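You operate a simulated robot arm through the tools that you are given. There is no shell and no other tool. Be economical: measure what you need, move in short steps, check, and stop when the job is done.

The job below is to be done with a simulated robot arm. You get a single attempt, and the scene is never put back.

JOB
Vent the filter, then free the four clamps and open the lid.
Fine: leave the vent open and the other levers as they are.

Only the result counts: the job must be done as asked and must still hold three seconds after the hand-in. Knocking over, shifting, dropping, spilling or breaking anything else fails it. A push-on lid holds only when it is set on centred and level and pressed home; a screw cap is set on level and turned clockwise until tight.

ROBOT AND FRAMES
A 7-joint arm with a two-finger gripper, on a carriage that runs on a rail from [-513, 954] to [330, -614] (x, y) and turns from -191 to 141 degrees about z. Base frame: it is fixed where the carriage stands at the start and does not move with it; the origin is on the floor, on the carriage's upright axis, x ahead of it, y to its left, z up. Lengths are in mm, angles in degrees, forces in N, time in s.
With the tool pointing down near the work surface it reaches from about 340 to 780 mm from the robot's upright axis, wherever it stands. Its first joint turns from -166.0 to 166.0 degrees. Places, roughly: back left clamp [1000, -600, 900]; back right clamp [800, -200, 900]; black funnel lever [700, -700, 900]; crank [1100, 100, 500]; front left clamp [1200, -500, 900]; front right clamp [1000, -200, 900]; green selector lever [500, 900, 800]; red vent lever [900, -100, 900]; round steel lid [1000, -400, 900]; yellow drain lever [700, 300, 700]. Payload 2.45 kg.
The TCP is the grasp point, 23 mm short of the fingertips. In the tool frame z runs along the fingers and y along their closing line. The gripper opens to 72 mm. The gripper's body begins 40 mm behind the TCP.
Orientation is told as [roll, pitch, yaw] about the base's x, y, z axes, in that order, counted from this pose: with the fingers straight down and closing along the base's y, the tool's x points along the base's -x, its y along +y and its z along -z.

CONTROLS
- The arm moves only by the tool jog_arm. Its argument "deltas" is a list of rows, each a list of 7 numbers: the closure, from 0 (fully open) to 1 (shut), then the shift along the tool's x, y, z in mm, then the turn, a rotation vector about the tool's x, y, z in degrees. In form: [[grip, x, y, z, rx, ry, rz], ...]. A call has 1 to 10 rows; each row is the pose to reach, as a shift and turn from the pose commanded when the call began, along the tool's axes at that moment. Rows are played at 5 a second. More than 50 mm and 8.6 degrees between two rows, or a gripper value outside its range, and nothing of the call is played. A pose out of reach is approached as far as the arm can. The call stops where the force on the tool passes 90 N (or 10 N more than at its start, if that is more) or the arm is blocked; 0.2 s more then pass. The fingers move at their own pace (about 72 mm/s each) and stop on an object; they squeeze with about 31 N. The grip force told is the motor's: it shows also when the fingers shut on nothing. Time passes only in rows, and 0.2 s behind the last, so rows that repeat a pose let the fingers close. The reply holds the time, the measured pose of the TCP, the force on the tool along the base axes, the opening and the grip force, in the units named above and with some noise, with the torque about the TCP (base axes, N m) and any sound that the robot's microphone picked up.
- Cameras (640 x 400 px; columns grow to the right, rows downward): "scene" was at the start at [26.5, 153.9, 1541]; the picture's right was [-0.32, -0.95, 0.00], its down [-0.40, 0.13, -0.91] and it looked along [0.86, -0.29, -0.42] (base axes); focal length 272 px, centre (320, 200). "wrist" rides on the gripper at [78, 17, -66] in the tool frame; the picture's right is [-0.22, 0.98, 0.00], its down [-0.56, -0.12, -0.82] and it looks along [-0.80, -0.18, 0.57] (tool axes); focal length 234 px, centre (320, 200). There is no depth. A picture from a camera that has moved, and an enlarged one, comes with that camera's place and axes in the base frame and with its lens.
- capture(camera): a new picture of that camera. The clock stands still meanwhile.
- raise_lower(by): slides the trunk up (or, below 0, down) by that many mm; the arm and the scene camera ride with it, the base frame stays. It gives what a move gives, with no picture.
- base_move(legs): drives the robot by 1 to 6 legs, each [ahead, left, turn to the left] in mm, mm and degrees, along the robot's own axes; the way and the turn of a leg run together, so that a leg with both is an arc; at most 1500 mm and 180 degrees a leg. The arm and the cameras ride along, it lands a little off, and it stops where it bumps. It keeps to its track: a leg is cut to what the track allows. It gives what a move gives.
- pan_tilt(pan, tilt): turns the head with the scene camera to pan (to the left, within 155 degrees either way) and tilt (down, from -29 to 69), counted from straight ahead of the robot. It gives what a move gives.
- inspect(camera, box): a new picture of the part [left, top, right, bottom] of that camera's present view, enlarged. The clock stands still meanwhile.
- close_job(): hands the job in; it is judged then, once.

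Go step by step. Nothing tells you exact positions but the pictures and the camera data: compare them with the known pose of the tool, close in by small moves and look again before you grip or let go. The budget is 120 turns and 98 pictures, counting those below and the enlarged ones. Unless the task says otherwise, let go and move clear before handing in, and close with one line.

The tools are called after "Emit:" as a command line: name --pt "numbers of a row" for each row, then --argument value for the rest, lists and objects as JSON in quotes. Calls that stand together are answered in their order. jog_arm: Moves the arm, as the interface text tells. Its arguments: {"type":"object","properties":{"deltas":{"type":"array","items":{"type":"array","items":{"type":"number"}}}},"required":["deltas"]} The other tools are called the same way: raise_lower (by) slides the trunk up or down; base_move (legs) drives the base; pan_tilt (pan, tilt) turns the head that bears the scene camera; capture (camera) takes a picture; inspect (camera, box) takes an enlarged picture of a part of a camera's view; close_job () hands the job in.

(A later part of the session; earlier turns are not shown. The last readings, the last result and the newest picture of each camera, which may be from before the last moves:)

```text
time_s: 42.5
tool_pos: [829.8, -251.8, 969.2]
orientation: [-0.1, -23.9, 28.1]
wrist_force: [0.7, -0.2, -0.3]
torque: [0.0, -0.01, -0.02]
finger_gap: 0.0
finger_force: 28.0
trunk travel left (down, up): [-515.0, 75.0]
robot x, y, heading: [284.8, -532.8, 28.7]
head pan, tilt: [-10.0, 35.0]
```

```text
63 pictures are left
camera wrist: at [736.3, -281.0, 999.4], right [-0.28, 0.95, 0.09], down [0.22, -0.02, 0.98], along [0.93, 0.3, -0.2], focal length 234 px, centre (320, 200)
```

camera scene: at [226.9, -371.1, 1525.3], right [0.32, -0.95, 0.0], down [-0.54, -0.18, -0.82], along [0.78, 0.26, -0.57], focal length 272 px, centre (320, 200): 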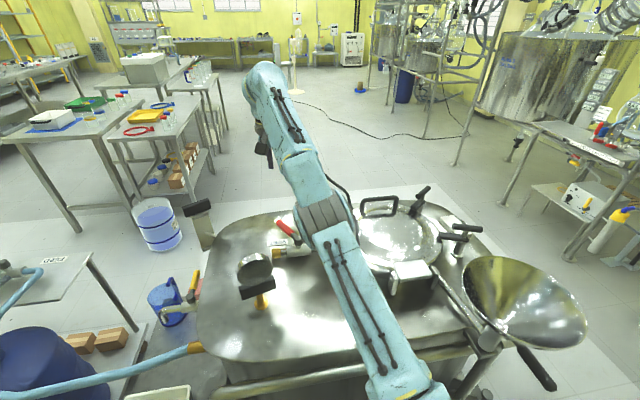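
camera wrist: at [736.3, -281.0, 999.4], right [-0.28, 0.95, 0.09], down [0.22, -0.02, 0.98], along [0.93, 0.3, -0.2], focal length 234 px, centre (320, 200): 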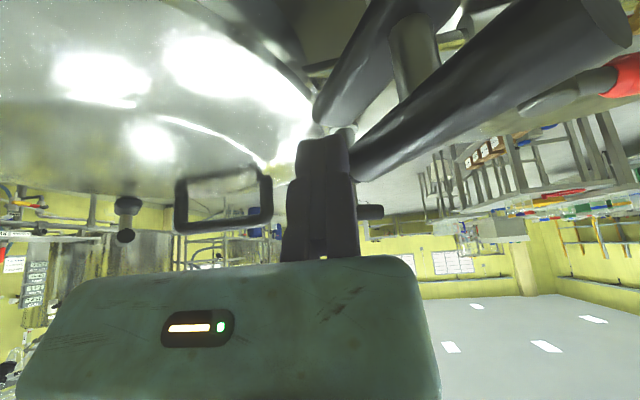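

No resistance, so it seems to be turning. I'll continue round the arc.

Emit:
jog_arm --pt "1 -9.1 6 4 0 0 0" --pt "1 -19.7 19.1 8.7 0 0 0" --pt "1 -25.4 35 11.3 0 0 0" --pt "1 -25 51.2 11 0 0 0"

Emit:
capture --camera "wrist"

Emit:
inspect --camera "scene" --box '[230, 160, 486, 320]'

```text
time_s: 43.5
tool_pos: [837.0, -203.2, 970.1]
orientation: [-0.4, -23.8, 27.4]
wrist_force: [20.0, -41.5, -3.3]
torque: [-0.47, -0.24, 0.11]
finger_gap: 0.2
finger_force: 28.5
trunk travel left (down, up): [-515.0, 75.0]
robot x, y, heading: [290.2, -531.5, 28.4]
head pan, tilt: [-10.0, 35.0]
```

```text
62 pictures are left
camera wrist: at [743.3, -232.4, 1000.0], right [-0.27, 0.96, 0.08], down [0.22, -0.02, 0.98], along [0.94, 0.28, -0.2], focal length 234 px, centre (320, 200)
```

wrist: 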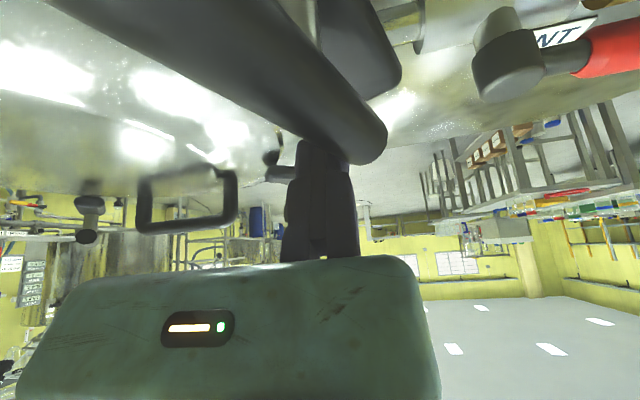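

```text
2.50 times, centred on (358, 240) of scene
camera zoom: at [230.1, -375.9, 1525.8], right [0.32, -0.95, 0.0], down [-0.55, -0.18, -0.82], along [0.78, 0.26, -0.57], focal length 681 px, centre (225, 100)
```

zoom: 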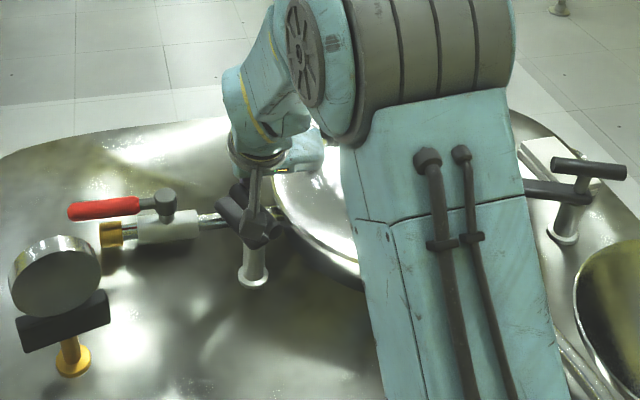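

Clamp C swung about 85° and hit its stop, so it is free; counter-clockwise is the release direction. I'll back off, lift and move toward clamp A.

Emit:
jog_arm --pt "1 0 -15 0 0 0 0" --pt "1 -14 -15 -32 0 0 0" --pt "1 -28.4 -15 -64 0 0 0" --pt "1 -60 -30 -50 0 0 0" --pt "1 -93 -46 -35 0 0 0" --pt "1 -125.6 -62 -21 0 0 0"

Emit:
capture --camera "wrist"

Emit:
inspect --camera "scene" --box '[230, 160, 486, 320]'

```text
time_s: 44.9
tool_pos: [953.2, -196.8, 1036.7]
orientation: [0.0, -23.8, 28.1]
wrist_force: [0.4, 0.1, 0.3]
torque: [0.01, -0.01, -0.02]
finger_gap: 0.0
finger_force: 28.9
trunk travel left (down, up): [-515.0, 75.0]
robot x, y, heading: [288.0, -529.7, 29.0]
head pan, tilt: [-10.0, 35.0]
```

```text
60 pictures are left
camera wrist: at [859.3, -225.6, 1066.7], right [-0.28, 0.95, 0.09], down [0.22, -0.02, 0.98], along [0.93, 0.3, -0.2], focal length 234 px, centre (320, 200)
```

wrist: 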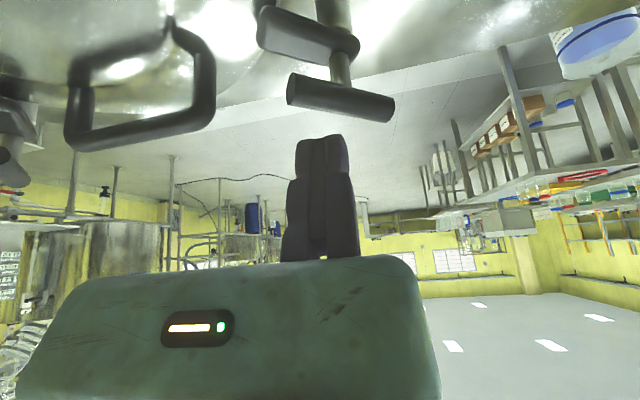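

```text
2.50 times, centred on (358, 240) of scene
camera zoom: at [227.0, -371.7, 1525.3], right [0.32, -0.95, 0.0], down [-0.54, -0.18, -0.82], along [0.78, 0.26, -0.57], focal length 681 px, centre (225, 100)
```

zoom: 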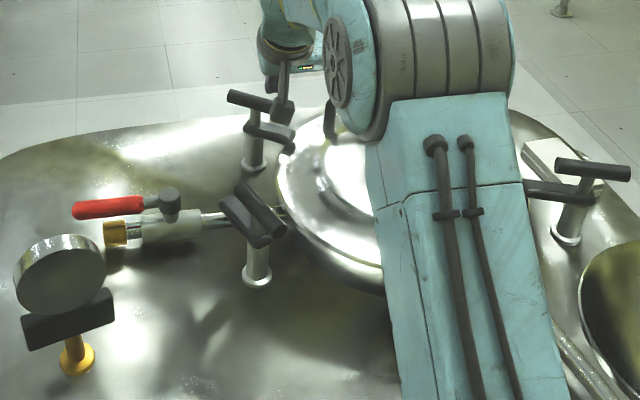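

Clamp C's catch is clear of the lid. For clamp A I'll descend on the near side of the inner bar end and push it away in the same sense.

Emit:
jog_arm --pt "1 12 0 33 0 0 0" --pt "1 24.2 0 66.9 0 0 0" --pt "1 13 -4 72 0 0 0" --pt "1 2.4 -7.5 76.6 0 0 0" --pt "1 -9.6 -23.3 81.9 0 0 0" --pt "1 -24.9 -30 88.7 0 0 0"

Emit:
capture --camera "wrist"

```text
time_s: 46.3
tool_pos: [1019.6, -197.8, 968.8]
orientation: [-0.2, -23.9, 28.2]
wrist_force: [-0.1, -0.2, -0.6]
torque: [0.05, -0.02, 0.03]
finger_gap: 0.0
finger_force: 28.8
trunk travel left (down, up): [-515.0, 75.0]
robot x, y, heading: [289.9, -526.3, 28.6]
head pan, tilt: [-10.0, 35.0]
```

```text
58 pictures are left
camera wrist: at [926.6, -226.2, 998.6], right [-0.28, 0.96, 0.09], down [0.22, -0.02, 0.98], along [0.93, 0.3, -0.2], focal length 234 px, centre (320, 200)
```

wrist: 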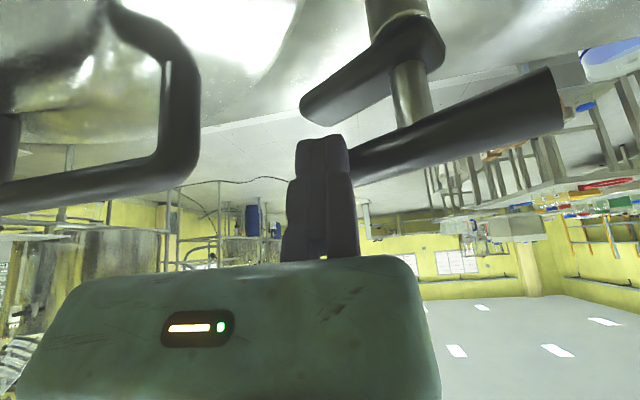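

Emit:
jog_arm --pt "1 -8 0 3.6 0 0 0" --pt "1 -16.5 0 7.3 0 0 0" --pt "1 -24 3 10.6 0 0 0" --pt "1 -29 6 13 0 0 0" --pt "1 -32 10 14.2 0 0 0"

Emit:
capture --camera "wrist"

```text
time_s: 47.5
tool_pos: [1048.8, -182.9, 968.9]
orientation: [-0.4, -23.8, 27.8]
wrist_force: [-1.6, -39.3, 0.2]
torque: [-0.41, 0.02, -0.02]
finger_gap: 0.0
finger_force: 28.2
trunk travel left (down, up): [-515.0, 75.0]
robot x, y, heading: [286.1, -532.2, 28.2]
head pan, tilt: [-10.0, 35.0]
```

```text
57 pictures are left
camera wrist: at [955.3, -211.2, 998.7], right [-0.28, 0.96, 0.08], down [0.22, -0.02, 0.98], along [0.94, 0.29, -0.2], focal length 234 px, centre (320, 200)
```

wrist: 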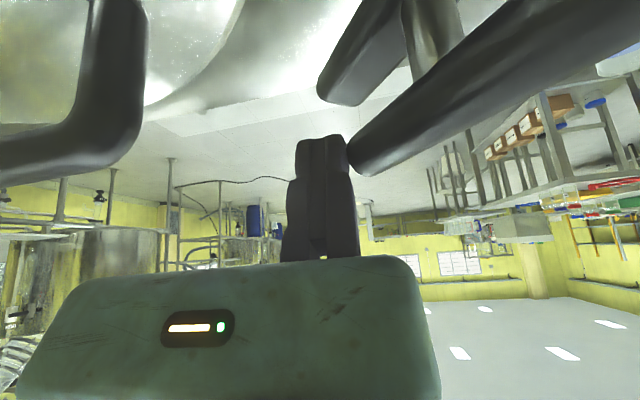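

Clamp A turned about 94° and is at its stop. I'll back off, lift high, retract, then shift along the rail and turn toward clamp D.

Emit:
jog_arm --pt "1 3 -15 0 0 0 0" --pt "1 -15 -15 -36 0 0 0" --pt "1 -30 -15 -70 0 0 0" --pt "1 -44.6 -15 -105 0 0 0" --pt "1 -14 -15 -118 0 0 0" --pt "1 16 -15 -130 0 0 0" --pt "1 46.8 -15 -141 0 0 0"

Emit:
base_move --legs '[[0, -57, 0], [0, 0, -36]]'

Emit:
pan_tilt --pan 25 --tilt 38

Emit:
capture --camera "scene"

Emit:
capture --camera "wrist"

```text
time_s: 49.1
tool_pos: [961.5, -227.8, 1078.6]
orientation: [0.0, -23.7, 28.1]
wrist_force: [-0.3, 0.0, 0.4]
torque: [0.0, 0.04, -0.01]
finger_gap: 0.0
finger_force: 28.3
out of reach, approached as far as the arm can: row 4
trunk travel left (down, up): [-515.0, 75.0]
robot x, y, heading: [284.3, -531.7, 28.7]
head pan, tilt: [-10.0, 35.0]
```

```text
time_s: 51.8
tool_pos: [1038.8, -734.2, 1078.8]
orientation: [0.0, -23.9, -8.0]
wrist_force: [-0.8, -0.2, 0.9]
torque: [-0.02, -0.01, -0.01]
finger_gap: 0.0
finger_force: 28.5
trunk travel left (down, up): [-515.0, 75.0]
robot x, y, heading: [311.8, -583.7, -7.3]
head pan, tilt: [-10.0, 35.0]
```

```text
time_s: 52.8
tool_pos: [1038.3, -733.7, 1077.9]
orientation: [-0.1, -23.8, -7.9]
wrist_force: [0.1, 0.4, 0.1]
torque: [0.0, -0.02, 0.0]
finger_gap: 0.0
finger_force: 28.6
trunk travel left (down, up): [-515.0, 75.0]
robot x, y, heading: [311.8, -582.2, -7.4]
head pan, tilt: [25.0, 38.0]
```

```text
56 pictures are left
camera scene: at [358.1, -365.7, 1520.8], right [0.3, -0.95, 0.0], down [-0.59, -0.19, -0.79], along [0.75, 0.24, -0.62], focal length 272 px, centre (320, 200)
```

scene: 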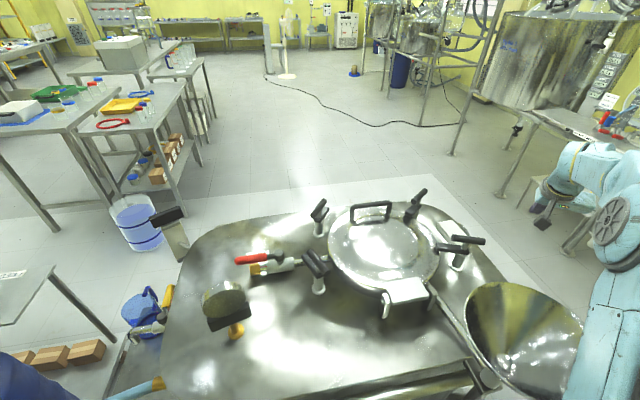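

```text
55 pictures are left
camera wrist: at [944.3, -702.2, 1108.3], right [0.33, 0.94, 0.09], down [0.16, -0.15, 0.98], along [0.93, -0.31, -0.2], focal length 234 px, centre (320, 200)
```

wrist: 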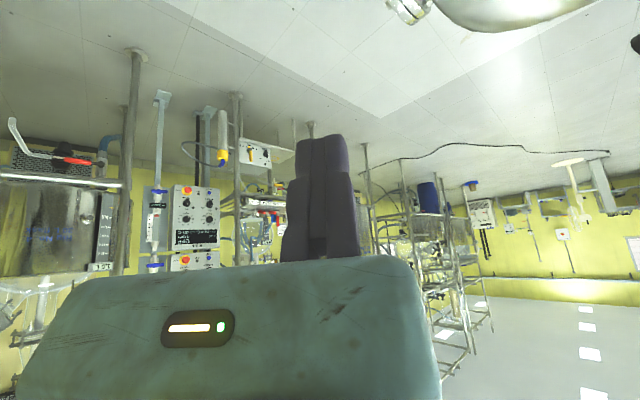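

Emit:
inspect --camera "scene" --box '[290, 180, 498, 310]'

```text
3.08 times, centred on (394, 245) of scene
camera zoom: at [358.1, -365.7, 1520.8], right [0.3, -0.95, 0.0], down [-0.59, -0.19, -0.79], along [0.75, 0.24, -0.62], focal length 839 px, centre (92, 62)
```

zoom: 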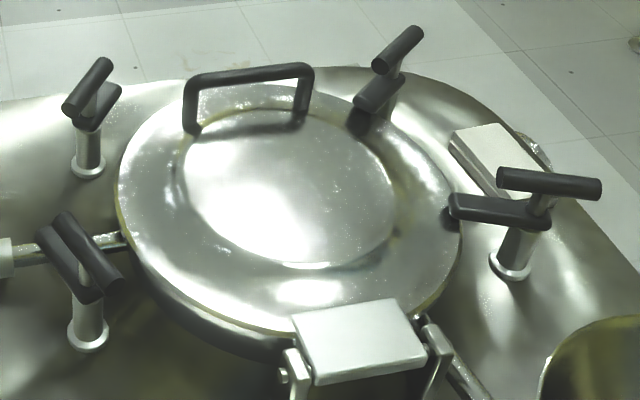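

Clamps A and C are seen clear of the lid. Clamp D is at (1002,-605), so I'll push its outer bar end away from its near side.

Emit:
jog_arm --pt "1 25 27 -11 0 0 0" --pt "1 50 54 -22 0 0 0" --pt "1 74.8 80.5 -33 0 0 0" --pt "1 90 80.5 2 0 0 0" --pt "1 105 80.5 36 0 0 0" --pt "1 120 80.5 69.5 0 0 0" --pt "1 103 81 77 0 0 0" --pt "1 87.8 81.4 83.7 0 0 0"

Emit:
capture --camera "wrist"

```text
time_s: 54.6
tool_pos: [983.9, -647.4, 955.8]
orientation: [0.1, -21.4, -8.4]
wrist_force: [-23.3, -2.0, -11.1]
torque: [-0.12, 0.04, 0.23]
finger_gap: 0.1
finger_force: 28.7
trunk travel left (down, up): [-515.0, 75.0]
robot x, y, heading: [309.0, -580.0, -7.4]
head pan, tilt: [25.0, 38.0]
stopped in row 8: the force on the tool passed its limit at 107 N (the readings are from after the stop); the commanded pose is now the measured one
```

```text
53 pictures are left
camera wrist: at [892.1, -615.6, 989.7], right [0.34, 0.94, 0.08], down [0.2, -0.16, 0.97], along [0.92, -0.32, -0.24], focal length 234 px, centre (320, 200)
```

wrist: 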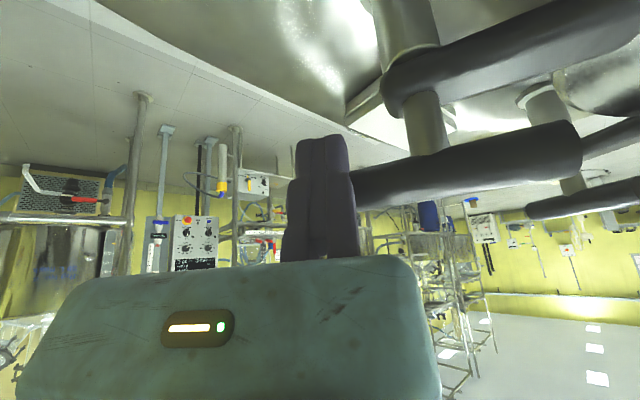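

That direction is blocked, so D is mirrored. I'll move to the inner end's near side and push away, which is clockwise.

Emit:
jog_arm --pt "1 14 0 -5.5 0 0 0" --pt "1 3 0 -33 0 0 0" --pt "1 -7.9 0 -61.4 0 0 0" --pt "1 1 36 -65 0 0 0" --pt "1 10.7 72.6 -68.7 0 0 0" --pt "1 28.2 72.6 -24 0 0 0" --pt "1 11.4 74.3 -17.4 0 0 0" --pt "1 4 80 -14 0 0 0" --pt "1 -4 84.8 -11.3 0 0 0"

Emit:
capture --camera "wrist"

```text
time_s: 56.6
tool_pos: [1001.3, -563.1, 969.4]
orientation: [-0.1, -22.0, -8.2]
wrist_force: [-2.2, 1.3, -2.2]
torque: [0.03, 0.04, -0.01]
finger_gap: 0.2
finger_force: 28.5
trunk travel left (down, up): [-515.0, 75.0]
robot x, y, heading: [312.6, -582.1, -7.6]
head pan, tilt: [25.0, 38.0]
```

```text
52 pictures are left
camera wrist: at [909.4, -530.7, 1002.3], right [0.34, 0.94, 0.08], down [0.19, -0.15, 0.97], along [0.92, -0.31, -0.23], focal length 234 px, centre (320, 200)
```

wrist: 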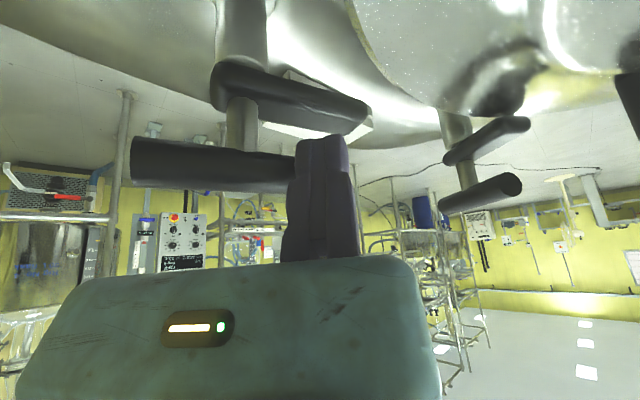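

Emit:
jog_arm --pt "1 -12.2 0 5 0 0 0" --pt "1 -20 -3 8 0 0 0" --pt "1 -28 -6.3 11.3 0 0 0" --pt "1 -35.5 -13.7 14.4 0 0 0" --pt "1 -38 -18 15.4 0 0 0" --pt "1 -39.2 -22 15.9 0 0 0"

Emit:
capture --camera "wrist"

```text
time_s: 58.0
tool_pos: [1035.5, -577.4, 970.0]
orientation: [0.3, -21.7, -7.7]
wrist_force: [-15.4, 44.3, 0.3]
torque: [0.5, 0.18, 0.15]
finger_gap: 0.0
finger_force: 28.1
trunk travel left (down, up): [-515.0, 75.0]
robot x, y, heading: [309.1, -581.1, -7.0]
head pan, tilt: [25.0, 38.0]
```

```text
51 pictures are left
camera wrist: at [943.5, -546.7, 1002.9], right [0.33, 0.94, 0.09], down [0.2, -0.16, 0.97], along [0.92, -0.3, -0.24], focal length 234 px, centre (320, 200)
```

wrist: 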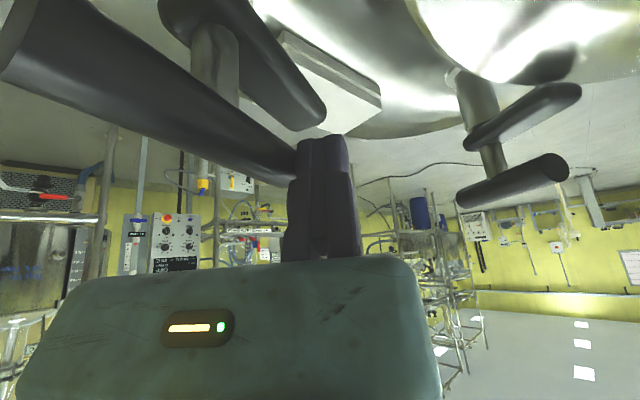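

Clamp D is at its stop, about 85° round. I'll back off, lift, tilt further out for reach, and turn toward clamp B.

Emit:
jog_arm --pt "1 0 12 0 0 0 0" --pt "1 -15 12 -37 0 0 0" --pt "1 -30 12 -74 0 0 0" --pt "1 -2 12 -85 0 0 0" --pt "1 25.6 12 -96.5 0 0 0" --pt "1 25.6 12 -96.5 0 -8 0" --pt "1 25.6 12 -96.5 0 -16 0" --pt "1 25.6 12 -96.5 0 -23 0"

Emit:
base_move --legs '[[0, 0, 13]]'

Emit:
capture --camera "wrist"

```text
time_s: 59.8
tool_pos: [979.5, -569.0, 1050.4]
orientation: [0.0, -45.0, -8.4]
wrist_force: [-0.2, -1.3, -0.3]
torque: [-0.01, 0.0, -0.01]
finger_gap: 0.1
finger_force: 28.0
trunk travel left (down, up): [-515.0, 75.0]
robot x, y, heading: [313.5, -582.0, -7.4]
head pan, tilt: [25.0, 38.0]
```

```text
time_s: 61.0
tool_pos: [959.4, -417.6, 1048.9]
orientation: [-0.1, -44.9, 4.8]
wrist_force: [0.4, 0.2, 0.7]
torque: [0.0, -0.01, 0.0]
finger_gap: 0.0
finger_force: 28.2
trunk travel left (down, up): [-515.0, 75.0]
robot x, y, heading: [313.9, -577.6, 5.5]
head pan, tilt: [25.0, 38.0]
```

```text
50 pictures are left
camera wrist: at [859.2, -408.8, 1042.6], right [0.07, 0.99, 0.15], down [-0.17, -0.14, 0.98], along [0.98, -0.1, 0.16], focal length 234 px, centre (320, 200)
```

wrist: 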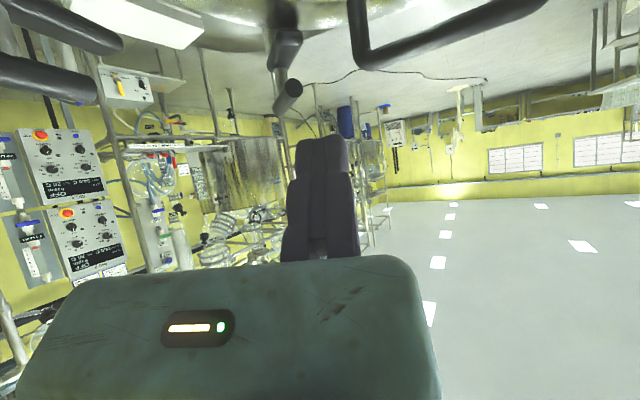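

Next I'll approach clamp B's inner bar end from its −y side and push it clockwise.

Emit:
jog_arm --pt "1 -24.5 -22 31 0 0 0" --pt "1 -49 -44 62.5 0 0 0" --pt "1 -73.5 -66 94 0 0 0" --pt "1 -98.1 -87.9 125 0 0 0" --pt "1 -73 -87.9 150 0 0 0" --pt "1 -48.6 -87.9 174.5 0 0 0"

Emit:
capture --camera "wrist"

Emit:
inspect --camera "scene" --box '[320, 130, 480, 230]'

```text
time_s: 62.4
tool_pos: [1125.2, -497.0, 959.2]
orientation: [0.0, -44.9, 4.8]
wrist_force: [-0.4, 0.0, 0.1]
torque: [0.02, 0.0, 0.01]
finger_gap: 0.3
finger_force: 28.4
trunk travel left (down, up): [-515.0, 75.0]
robot x, y, heading: [313.7, -580.9, 5.4]
head pan, tilt: [25.0, 38.0]
```

```text
49 pictures are left
camera wrist: at [1022.7, -486.8, 951.3], right [0.07, 0.99, 0.15], down [-0.17, -0.14, 0.98], along [0.98, -0.1, 0.16], focal length 234 px, centre (320, 200)
```

wrist: 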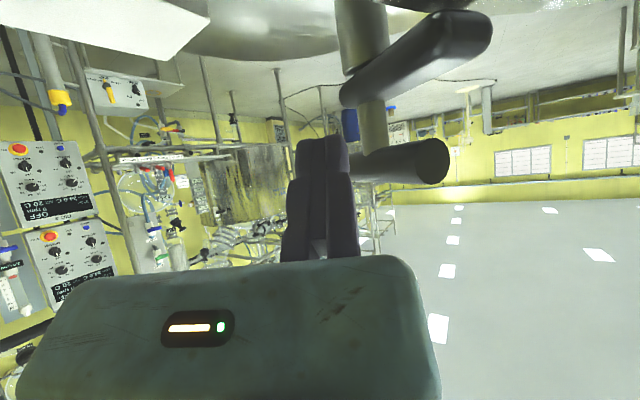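

```text
4.00 times, centred on (400, 180) of scene
camera zoom: at [307.3, -360.2, 1520.8], right [0.51, -0.86, 0.0], down [-0.53, -0.31, -0.79], along [0.68, 0.4, -0.62], focal length 1090 px, centre (0, 280)
```

zoom: 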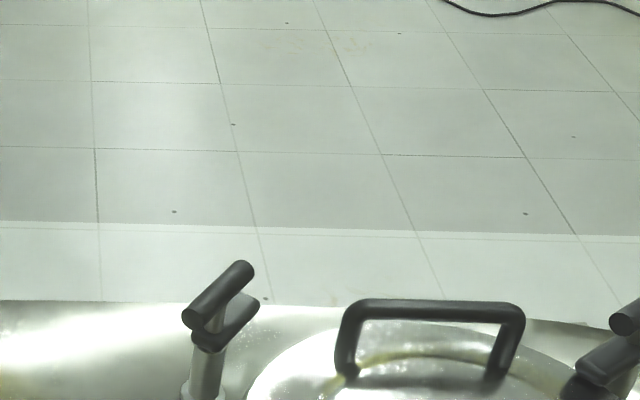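

Emit:
jog_arm --pt "1 -9.3 26.5 0.8 0 0 0" --pt "1 -11.7 35 2 0 0 0" --pt "1 -11.7 42.3 3.3 0 0 0" --pt "1 -18.7 57.5 10.2 0 0 0"

Emit:
capture --camera "wrist"

```text
time_s: 63.4
tool_pos: [1139.3, -433.8, 966.9]
orientation: [-0.1, -45.0, 5.0]
wrist_force: [0.1, 0.4, -0.5]
torque: [-0.02, 0.03, 0.02]
finger_gap: 0.2
finger_force: 27.9
trunk travel left (down, up): [-515.0, 75.0]
robot x, y, heading: [311.8, -577.5, 5.8]
head pan, tilt: [25.0, 38.0]
```

```text
47 pictures are left
camera wrist: at [1038.5, -424.8, 958.9], right [0.07, 0.99, 0.15], down [-0.17, -0.14, 0.98], along [0.98, -0.09, 0.16], focal length 234 px, centre (320, 200)
```

wrist: 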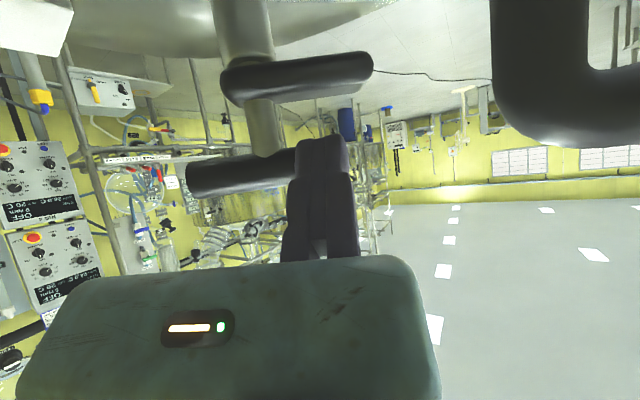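

Emit:
jog_arm --pt "1 -6 3 6 0 0 0" --pt "1 -11.7 5.6 11.7 0 0 0" --pt "1 -16 7 16 0 0 0" --pt "1 -21 7.4 21 0 0 0" --pt "1 -25 6 25 0 0 0"

Emit:
capture --camera "wrist"

```text
time_s: 64.5
tool_pos: [1167.1, -419.0, 953.0]
orientation: [0.5, -42.8, 4.4]
wrist_force: [-2.7, 3.4, -7.8]
torque: [0.06, 0.08, 0.06]
finger_gap: 0.0
finger_force: 28.8
trunk travel left (down, up): [-515.0, 75.0]
robot x, y, heading: [312.7, -580.3, 5.9]
head pan, tilt: [25.0, 38.0]
stopped in row 5: the force on the tool passed its limit at 95 N (the readings are from after the stop); the commanded pose is now the measured one
```

```text
46 pictures are left
camera wrist: at [1064.3, -408.7, 949.5], right [0.08, 0.98, 0.15], down [-0.14, -0.14, 0.98], along [0.99, -0.1, 0.12], focal length 234 px, centre (320, 200)
```

wrist: 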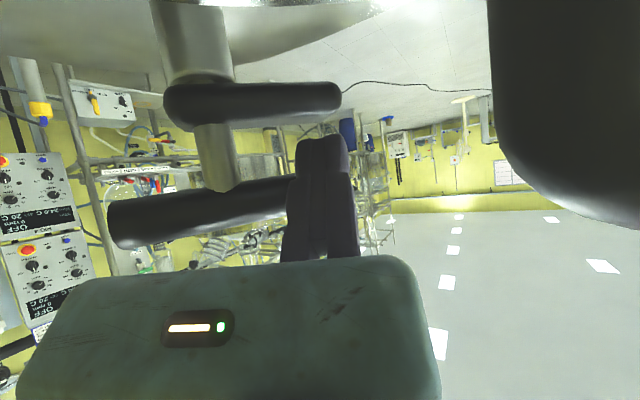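

Emit:
jog_arm --pt "1 11.6 -2 -24.3 0 0 0" --pt "1 1 -4 -48 0 0 0" --pt "1 -11.3 -5 -71 0 0 0" --pt "1 -20 -5 -96 0 0 0" --pt "1 -30.7 -5 -121 0 0 0"

Emit:
inspect --camera "scene" --box '[220, 160, 476, 320]'

```text
time_s: 65.8
tool_pos: [1105.8, -432.1, 1063.2]
orientation: [0.4, -43.1, 4.5]
wrist_force: [-0.3, 0.7, -0.4]
torque: [0.07, 0.02, 0.0]
finger_gap: 0.0
finger_force: 28.4
trunk travel left (down, up): [-515.0, 75.0]
robot x, y, heading: [311.4, -577.9, 5.6]
head pan, tilt: [25.0, 38.0]
```

```text
2.50 times, centred on (348, 240) of scene
camera zoom: at [306.8, -359.7, 1520.7], right [0.51, -0.86, 0.0], down [-0.53, -0.32, -0.79], along [0.68, 0.4, -0.62], focal length 681 px, centre (250, 100)
```

zoom: 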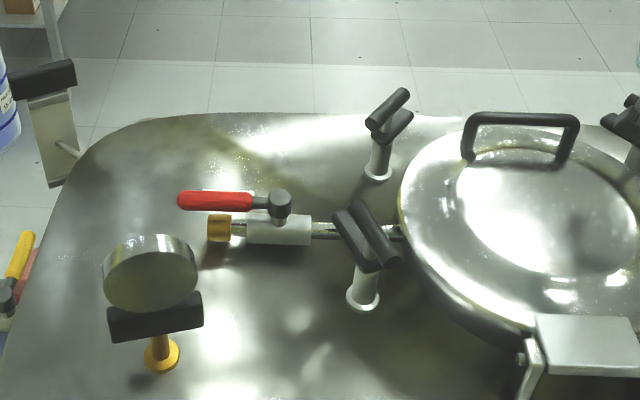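

Emit:
pan_tilt --pan 3 --tilt 38

Emit:
inspect --camera "scene" --box '[230, 160, 486, 320]'

Emit:
capture --camera "wrist"

```text
time_s: 66.6
tool_pos: [1105.3, -432.0, 1064.4]
orientation: [0.6, -43.1, 4.5]
wrist_force: [-0.1, -0.6, 0.5]
torque: [0.01, 0.03, 0.01]
finger_gap: 0.2
finger_force: 28.0
trunk travel left (down, up): [-515.0, 75.0]
robot x, y, heading: [312.6, -582.2, 5.7]
head pan, tilt: [3.0, 38.0]
```

```text
2.50 times, centred on (358, 240) of scene
camera zoom: at [318.0, -390.6, 1520.8], right [0.15, -0.99, 0.0], down [-0.61, -0.09, -0.79], along [0.78, 0.12, -0.62], focal length 681 px, centre (225, 100)
```

zoom: 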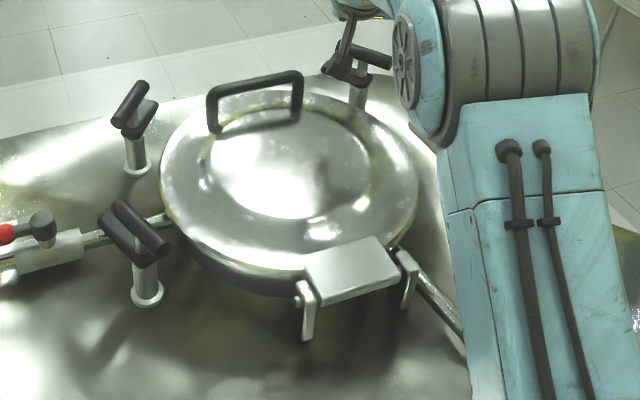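

```text
43 pictures are left
camera wrist: at [1003.8, -421.6, 1060.1], right [0.08, 0.98, 0.15], down [-0.14, -0.14, 0.98], along [0.99, -0.1, 0.13], focal length 234 px, centre (320, 200)
```

wrist: 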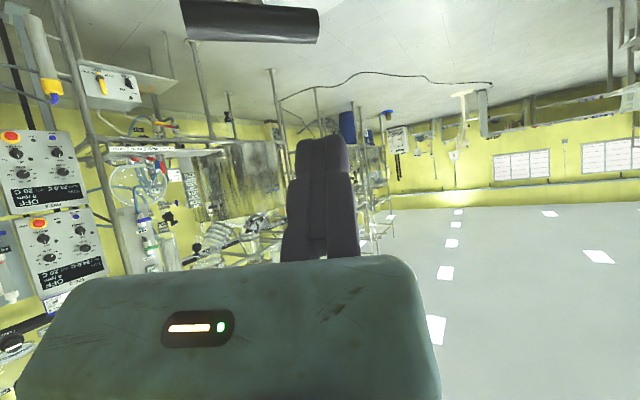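

All four clamps are off the lid. The lid handle runs from about (1049,-259) to (1114,-378) at z 950, and the hinge axis lies around (818,-462,885), parallel to the handle. I'll retract, yaw the base to face square across the handle, and roll the gripper 90° so it can cage the bar.

Emit:
jog_arm --pt "1 14 0 -33 0 0 0" --pt "1 27 0 -66 0 0 0" --pt "1 40 0 -99 0 0 0" --pt "1 53.9 0 -132.6 0 0 0"

Emit:
base_move --legs '[[0, 0, 24]]'

Emit:
jog_arm --pt "1 0 0 0 0 0 -8.5" --pt "1 0 0 0 0 0 -17" --pt "1 0 0 0 0 0 -25.5" --pt "1 0 0 0 0 0 -34" --pt "1 0 0 0 0 0 -42.5" --pt "1 0 0 0 0 0 -51" --pt "1 0 0 0 0 0 -59.5" --pt "1 0 0 0 0 0 -68" --pt "0.8 0 0 0 0 0 -76.5" --pt "0.5 0 0 0 0 0 -85"

```text
time_s: 67.6
tool_pos: [976.4, -442.8, 1123.2]
orientation: [0.5, -43.2, 4.4]
wrist_force: [1.6, 0.4, 0.6]
torque: [0.0, 0.0, 0.05]
finger_gap: 0.2
finger_force: 28.6
trunk travel left (down, up): [-515.0, 75.0]
robot x, y, heading: [315.0, -579.6, 5.9]
head pan, tilt: [3.0, 38.0]
```

```text
time_s: 69.2
tool_pos: [864.8, -186.0, 1122.6]
orientation: [0.5, -43.1, 28.3]
wrist_force: [0.3, 0.8, -0.1]
torque: [0.03, 0.0, 0.0]
finger_gap: 0.1
finger_force: 28.6
trunk travel left (down, up): [-515.0, 75.0]
robot x, y, heading: [312.5, -580.0, 30.0]
head pan, tilt: [3.0, 38.0]
```

```text
time_s: 71.5
tool_pos: [865.8, -186.3, 1122.8]
orientation: [-43.1, -3.6, 115.0]
wrist_force: [0.4, 0.2, -0.2]
torque: [0.0, 0.02, -0.04]
finger_gap: 36.1
finger_force: 0.0
trunk travel left (down, up): [-515.0, 75.0]
robot x, y, heading: [312.8, -583.2, 29.5]
head pan, tilt: [3.0, 38.0]
```

The roll worked. I'll move to a pre-grasp point behind and above the handle, open the fingers, and look.

Emit:
jog_arm --pt "0.4 37 4 20.5 0 0 -2.5" --pt "0.4 74 8 41 0 0 -5" --pt "0.4 111 12 61.4 0 0 -5" --pt "0.4 148 16 81.8 0 0 -5" --pt "0.4 185 20 102.3 0 0 -5" --pt "0.4 221.9 23.8 122.7 0 0 -5"

Emit:
capture --camera "wrist"

Emit:
capture --camera "scene"

```text
time_s: 72.8
tool_pos: [1016.7, -355.5, 1002.8]
orientation: [-43.2, -0.4, 118.5]
wrist_force: [0.4, -0.6, 0.4]
torque: [-0.04, 0.01, -0.02]
finger_gap: 43.4
finger_force: 0.0
trunk travel left (down, up): [-515.0, 75.0]
robot x, y, heading: [310.7, -581.4, 29.5]
head pan, tilt: [3.0, 38.0]
```

```text
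42 pictures are left
camera wrist: at [1004.2, -450.6, 1039.8], right [-0.73, -0.15, -0.67], down [-0.68, 0.26, 0.69], along [0.07, 0.95, -0.29], focal length 234 px, centre (320, 200)
```

wrist: 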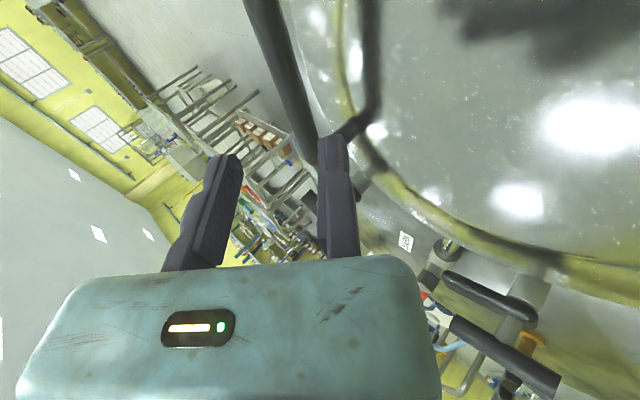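

```text
41 pictures are left
camera scene: at [240.2, -404.4, 1520.8], right [0.54, -0.84, 0.0], down [-0.52, -0.33, -0.79], along [0.66, 0.43, -0.62], focal length 272 px, centre (320, 200)
```

scene: 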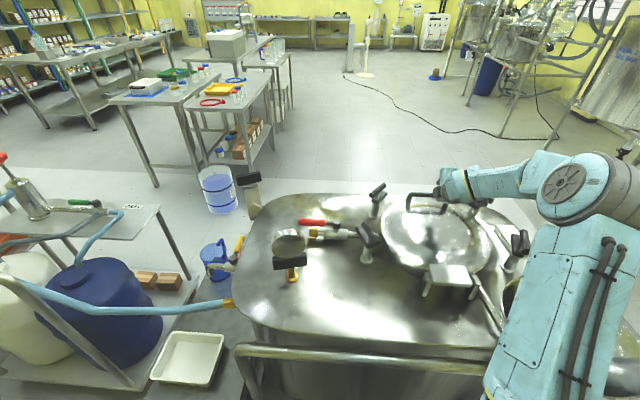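

The picture matches the handle estimate. I'll advance along the finger axis in steps.

Emit:
jog_arm --pt "0.4 0 0 30 0 0 0" --pt "0.4 0 0 60 0 0 0"

Emit:
capture --camera "wrist"

```text
time_s: 73.5
tool_pos: [1053.1, -334.8, 961.7]
orientation: [-43.2, -0.4, 118.7]
wrist_force: [-1.2, -0.4, 0.4]
torque: [0.0, -0.02, 0.02]
finger_gap: 43.5
finger_force: 0.1
trunk travel left (down, up): [-515.0, 75.0]
robot x, y, heading: [311.7, -581.2, 29.8]
head pan, tilt: [3.0, 38.0]
```

```text
40 pictures are left
camera wrist: at [1040.4, -429.4, 996.8], right [-0.73, -0.15, -0.67], down [-0.68, 0.26, 0.69], along [0.08, 0.95, -0.29], focal length 234 px, centre (320, 200)
```

wrist: 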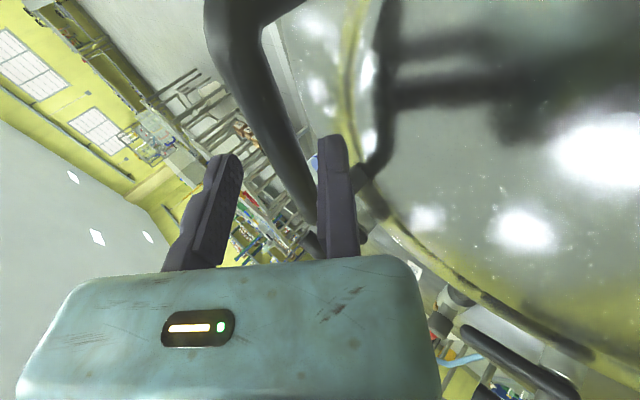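

Emit:
jog_arm --pt "0.4 0 0 15 0 0 0" --pt "0.4 0 0 31 0 0 0"

Emit:
capture --camera "wrist"

```text
time_s: 74.0
tool_pos: [1070.5, -324.6, 936.0]
orientation: [-43.2, -0.3, 118.6]
wrist_force: [-0.2, -1.2, 0.6]
torque: [0.0, 0.0, 0.01]
finger_gap: 43.1
finger_force: 0.1
trunk travel left (down, up): [-515.0, 75.0]
robot x, y, heading: [315.2, -579.2, 29.7]
head pan, tilt: [3.0, 38.0]
```

```text
39 pictures are left
camera wrist: at [1058.1, -419.0, 972.4], right [-0.73, -0.15, -0.67], down [-0.68, 0.26, 0.69], along [0.07, 0.95, -0.29], focal length 234 px, centre (320, 200)
```

wrist: 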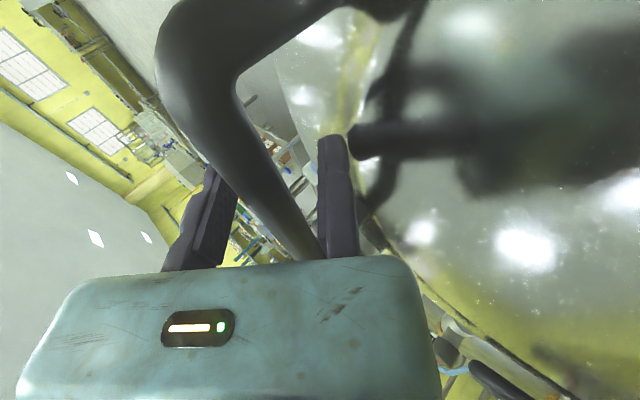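

The bar is between the fingers. I'll close them gently to find its thickness.

Emit:
jog_arm --pt "0.6 0 0 0 0 0 0" --pt "0.7 0 0 0 0 0 0" --pt "0.7 0 0 0 0 0 0"

Emit:
capture --camera "wrist"

```text
time_s: 74.8
tool_pos: [1070.8, -323.9, 935.9]
orientation: [-43.1, -0.3, 118.6]
wrist_force: [3.6, 2.4, 2.5]
torque: [0.0, 0.06, -0.04]
finger_gap: 28.2
finger_force: 4.7
trunk travel left (down, up): [-515.0, 75.0]
robot x, y, heading: [311.2, -578.3, 29.7]
head pan, tilt: [3.0, 38.0]
```

```text
38 pictures are left
camera wrist: at [1058.2, -419.0, 973.1], right [-0.73, -0.15, -0.67], down [-0.68, 0.26, 0.69], along [0.08, 0.95, -0.29], focal length 234 px, centre (320, 200)
```

wrist: 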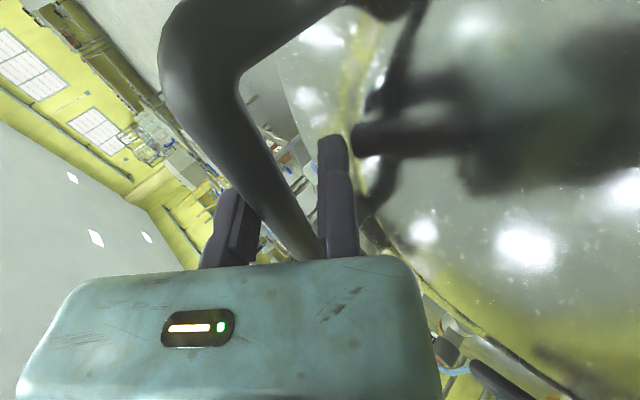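

The bar is about 20 mm thick and sits just off the fixed finger. I'll keep it caged and lift the first 10° along the hinge arc to check the forces.

Emit:
jog_arm --pt "0.62 0 -6 0 0 0 0" --pt "0.62 0 -12 -12 0 0 0" --pt "0.62 0 -18.6 -23.6 0 0 0" --pt "0.62 0 -24 -36 0 0 0" --pt "0.62 0 -29 -48.3 0 0 0"

Emit:
capture --camera "wrist"

Emit:
inspect --camera "scene" --box '[350, 140, 560, 310]'

```text
time_s: 76.0
tool_pos: [1058.9, -329.0, 990.8]
orientation: [-43.1, -0.4, 118.6]
wrist_force: [-4.9, -3.6, -7.8]
torque: [-0.09, 0.03, -0.16]
finger_gap: 27.3
finger_force: 0.0
trunk travel left (down, up): [-515.0, 75.0]
robot x, y, heading: [311.1, -582.6, 29.7]
head pan, tilt: [3.0, 38.0]
```

```text
37 pictures are left
camera wrist: at [1046.7, -423.9, 1028.0], right [-0.73, -0.15, -0.67], down [-0.68, 0.26, 0.69], along [0.08, 0.95, -0.29], focal length 234 px, centre (320, 200)
```

wrist: 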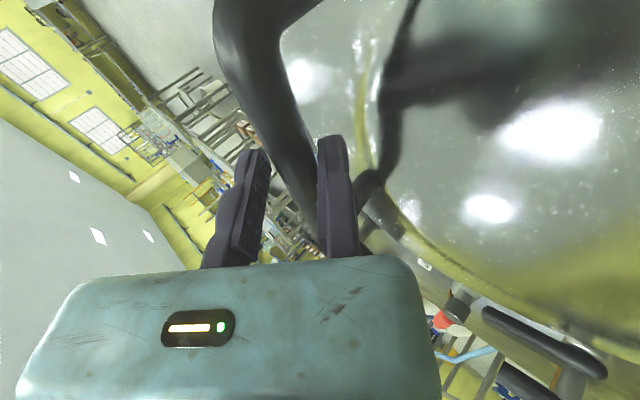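

```text
2.35 times, centred on (455, 225) of scene
camera zoom: at [240.5, -404.3, 1520.8], right [0.54, -0.84, 0.0], down [-0.52, -0.33, -0.79], along [0.66, 0.43, -0.62], focal length 641 px, centre (2, 141)
```

zoom: 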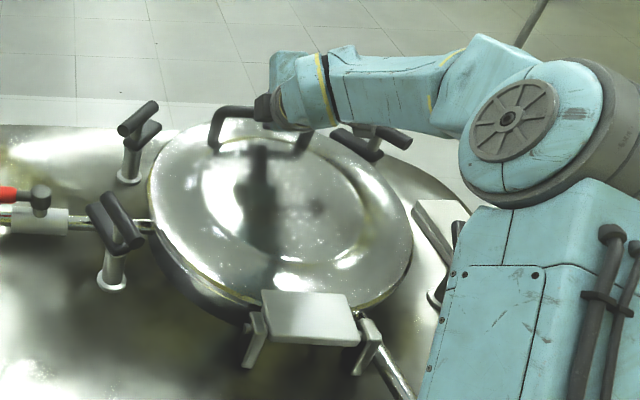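

Lifting takes only about 10 N. I'll seat the bar deeper, grip firmly, and continue the arc to about 35°.

Emit:
jog_arm --pt "0.62 0 0 8 0 0 0" --pt "1 0 0 8 0 0 0" --pt "1 0 0 8 0 0 0" --pt "1 0 -8.3 -17.4 0 0 0" --pt "1 0 -14.4 -43.5 0 0 0" --pt "1 0 -18.1 -70 0 0 0" --pt "1 0 -19.6 -96.8 0 0 0" --pt "1 0 -18.7 -123.5 0 0 0"

Emit:
capture --camera "wrist"

Emit:
inspect --camera "scene" --box '[350, 140, 560, 310]'

```text
time_s: 77.8
tool_pos: [999.8, -361.5, 1097.9]
orientation: [-43.8, -0.1, 118.6]
wrist_force: [33.7, 11.1, 28.2]
torque: [-0.16, -0.44, -0.65]
finger_gap: 24.4
finger_force: 45.1
trunk travel left (down, up): [-515.0, 75.0]
robot x, y, heading: [315.1, -579.3, 29.5]
head pan, tilt: [3.0, 38.0]
```

```text
35 pictures are left
camera wrist: at [986.4, -456.1, 1135.3], right [-0.72, -0.14, -0.68], down [-0.69, 0.26, 0.68], along [0.08, 0.95, -0.29], focal length 234 px, centre (320, 200)
```

wrist: 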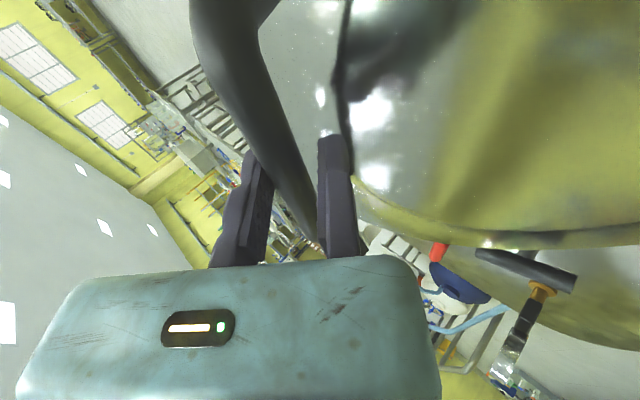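

```text
2.35 times, centred on (455, 225) of scene
camera zoom: at [241.7, -403.7, 1521.1], right [0.54, -0.84, 0.0], down [-0.52, -0.33, -0.79], along [0.66, 0.43, -0.62], focal length 641 px, centre (2, 141)
```

zoom: 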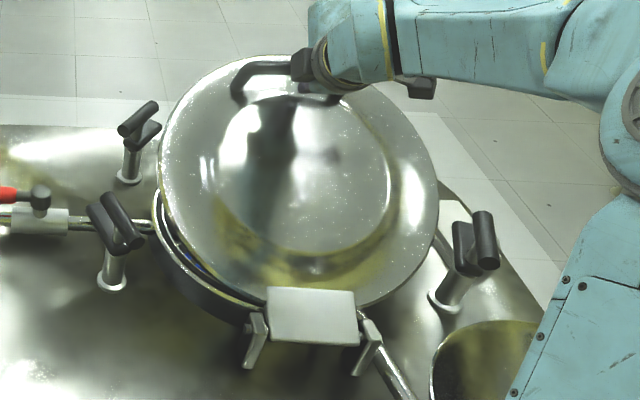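

The lid is opening, with some radial force from a small arc error. I'll relax that and continue with a refined arc, gradually bringing the tool more upright.

Emit:
jog_arm --pt "1 0 -3.6 -27.8 0 0 0" --pt "1 0 1.4 -54.9 -5 0 0" --pt "1 0 8.5 -81.6 -10 0 0" --pt "1 0 17.8 -107.6 -15 0 0"

Emit:
capture --camera "wrist"

Emit:
inspect --camera "scene" --box '[350, 100, 590, 290]'

```text
time_s: 78.8
tool_pos: [924.1, -408.7, 1163.2]
orientation: [-28.4, -0.2, 118.3]
wrist_force: [11.0, 7.6, 33.6]
torque: [-0.24, 0.05, 0.17]
finger_gap: 17.6
finger_force: 42.9
trunk travel left (down, up): [-515.0, 75.0]
robot x, y, heading: [314.7, -579.6, 29.8]
head pan, tilt: [3.0, 38.0]
```

```text
33 pictures are left
camera wrist: at [921.3, -498.4, 1213.6], right [-0.86, -0.22, -0.46], down [-0.51, 0.36, 0.78], along [0.0, 0.91, -0.42], focal length 234 px, centre (320, 200)
```

wrist: 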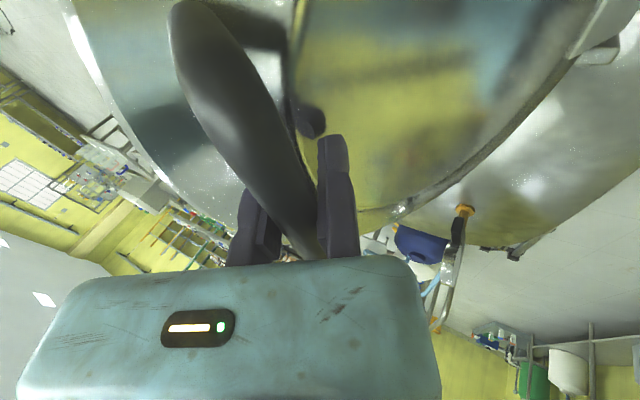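

```text
2.11 times, centred on (470, 195) of scene
camera zoom: at [238.4, -404.3, 1520.7], right [0.54, -0.84, 0.0], down [-0.52, -0.33, -0.79], along [0.66, 0.43, -0.61], focal length 574 px, centre (4, 210)
```

zoom: 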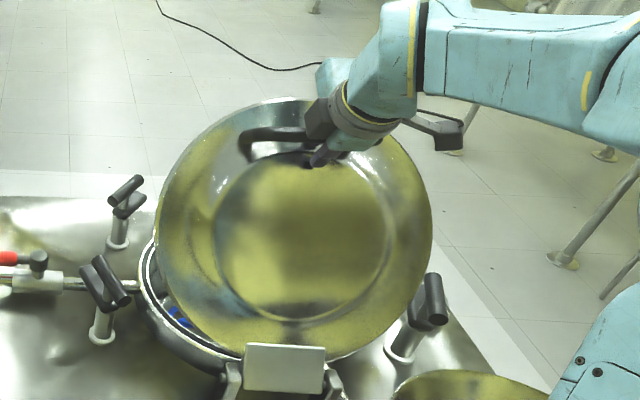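

Emit:
jog_arm --pt "1 0 15.7 -25 -5 0 0" --pt "1 0 34.7 -44.6 -10 0 0" --pt "1 0 55.3 -62.3 -15 0 0" --pt "1 0 76.9 -78.1 -20 0 0"

Emit:
inspect --camera "scene" --box '[350, 80, 590, 270]'

Emit:
capture --camera "wrist"

```text
time_s: 79.8
tool_pos: [829.8, -458.1, 1192.0]
orientation: [-8.0, -0.4, 118.5]
wrist_force: [7.5, -14.7, -12.1]
torque: [0.79, -0.82, 0.23]
finger_gap: 17.9
finger_force: 43.0
trunk travel left (down, up): [-515.0, 75.0]
robot x, y, heading: [311.9, -581.7, 29.6]
head pan, tilt: [3.0, 38.0]
```

```text
2.11 times, centred on (470, 175) of scene
camera zoom: at [242.1, -406.1, 1520.8], right [0.54, -0.84, 0.0], down [-0.52, -0.33, -0.79], along [0.66, 0.43, -0.62], focal length 574 px, centre (4, 253)
```

zoom: 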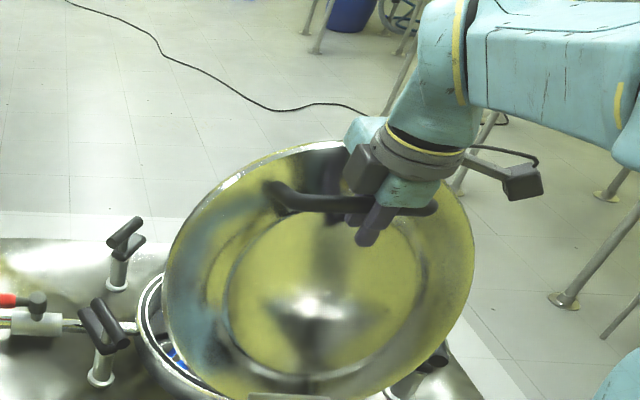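

```text
30 pictures are left
camera wrist: at [845.8, -537.9, 1255.5], right [-0.95, -0.27, -0.13], down [-0.26, 0.49, 0.83], along [-0.16, 0.83, -0.54], focal length 234 px, centre (320, 200)
```

wrist: 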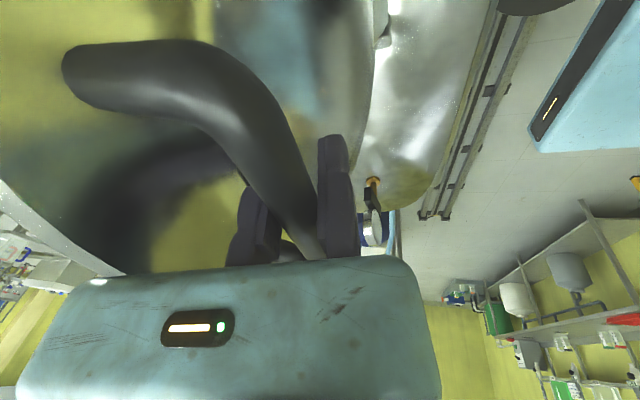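

The lid is at about 77°. I'll carry on past vertical in small steps and watch for the stop.

Emit:
jog_arm --pt "1 2 26.3 -3.9 -3 0 0" --pt "1 2 40 -5 -3 0 0" --pt "1 2 52.9 -5.5 -3 0 0" --pt "1 2 66 -5.2 -3 0 0"

Emit:
inspect --camera "scene" --box '[350, 60, 590, 250]'

```text
time_s: 80.7
tool_pos: [786.1, -480.9, 1204.7]
orientation: [-7.5, 0.5, 118.6]
wrist_force: [-1.6, -2.7, 33.9]
torque: [0.11, -0.31, 0.1]
finger_gap: 17.6
finger_force: 43.1
trunk travel left (down, up): [-515.0, 75.0]
robot x, y, heading: [313.4, -578.0, 29.7]
head pan, tilt: [3.0, 38.0]
stopped in row 4: the force on the tool passed its limit at 95 N (the readings are from after the stop); the commanded pose is now the measured one
```

```text
2.11 times, centred on (470, 155) of scene
camera zoom: at [238.2, -404.9, 1520.1], right [0.54, -0.84, 0.0], down [-0.52, -0.33, -0.79], along [0.66, 0.43, -0.61], focal length 574 px, centre (4, 295)
```

zoom: 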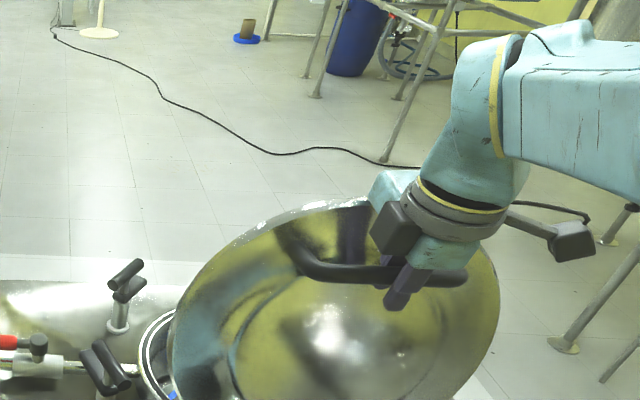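

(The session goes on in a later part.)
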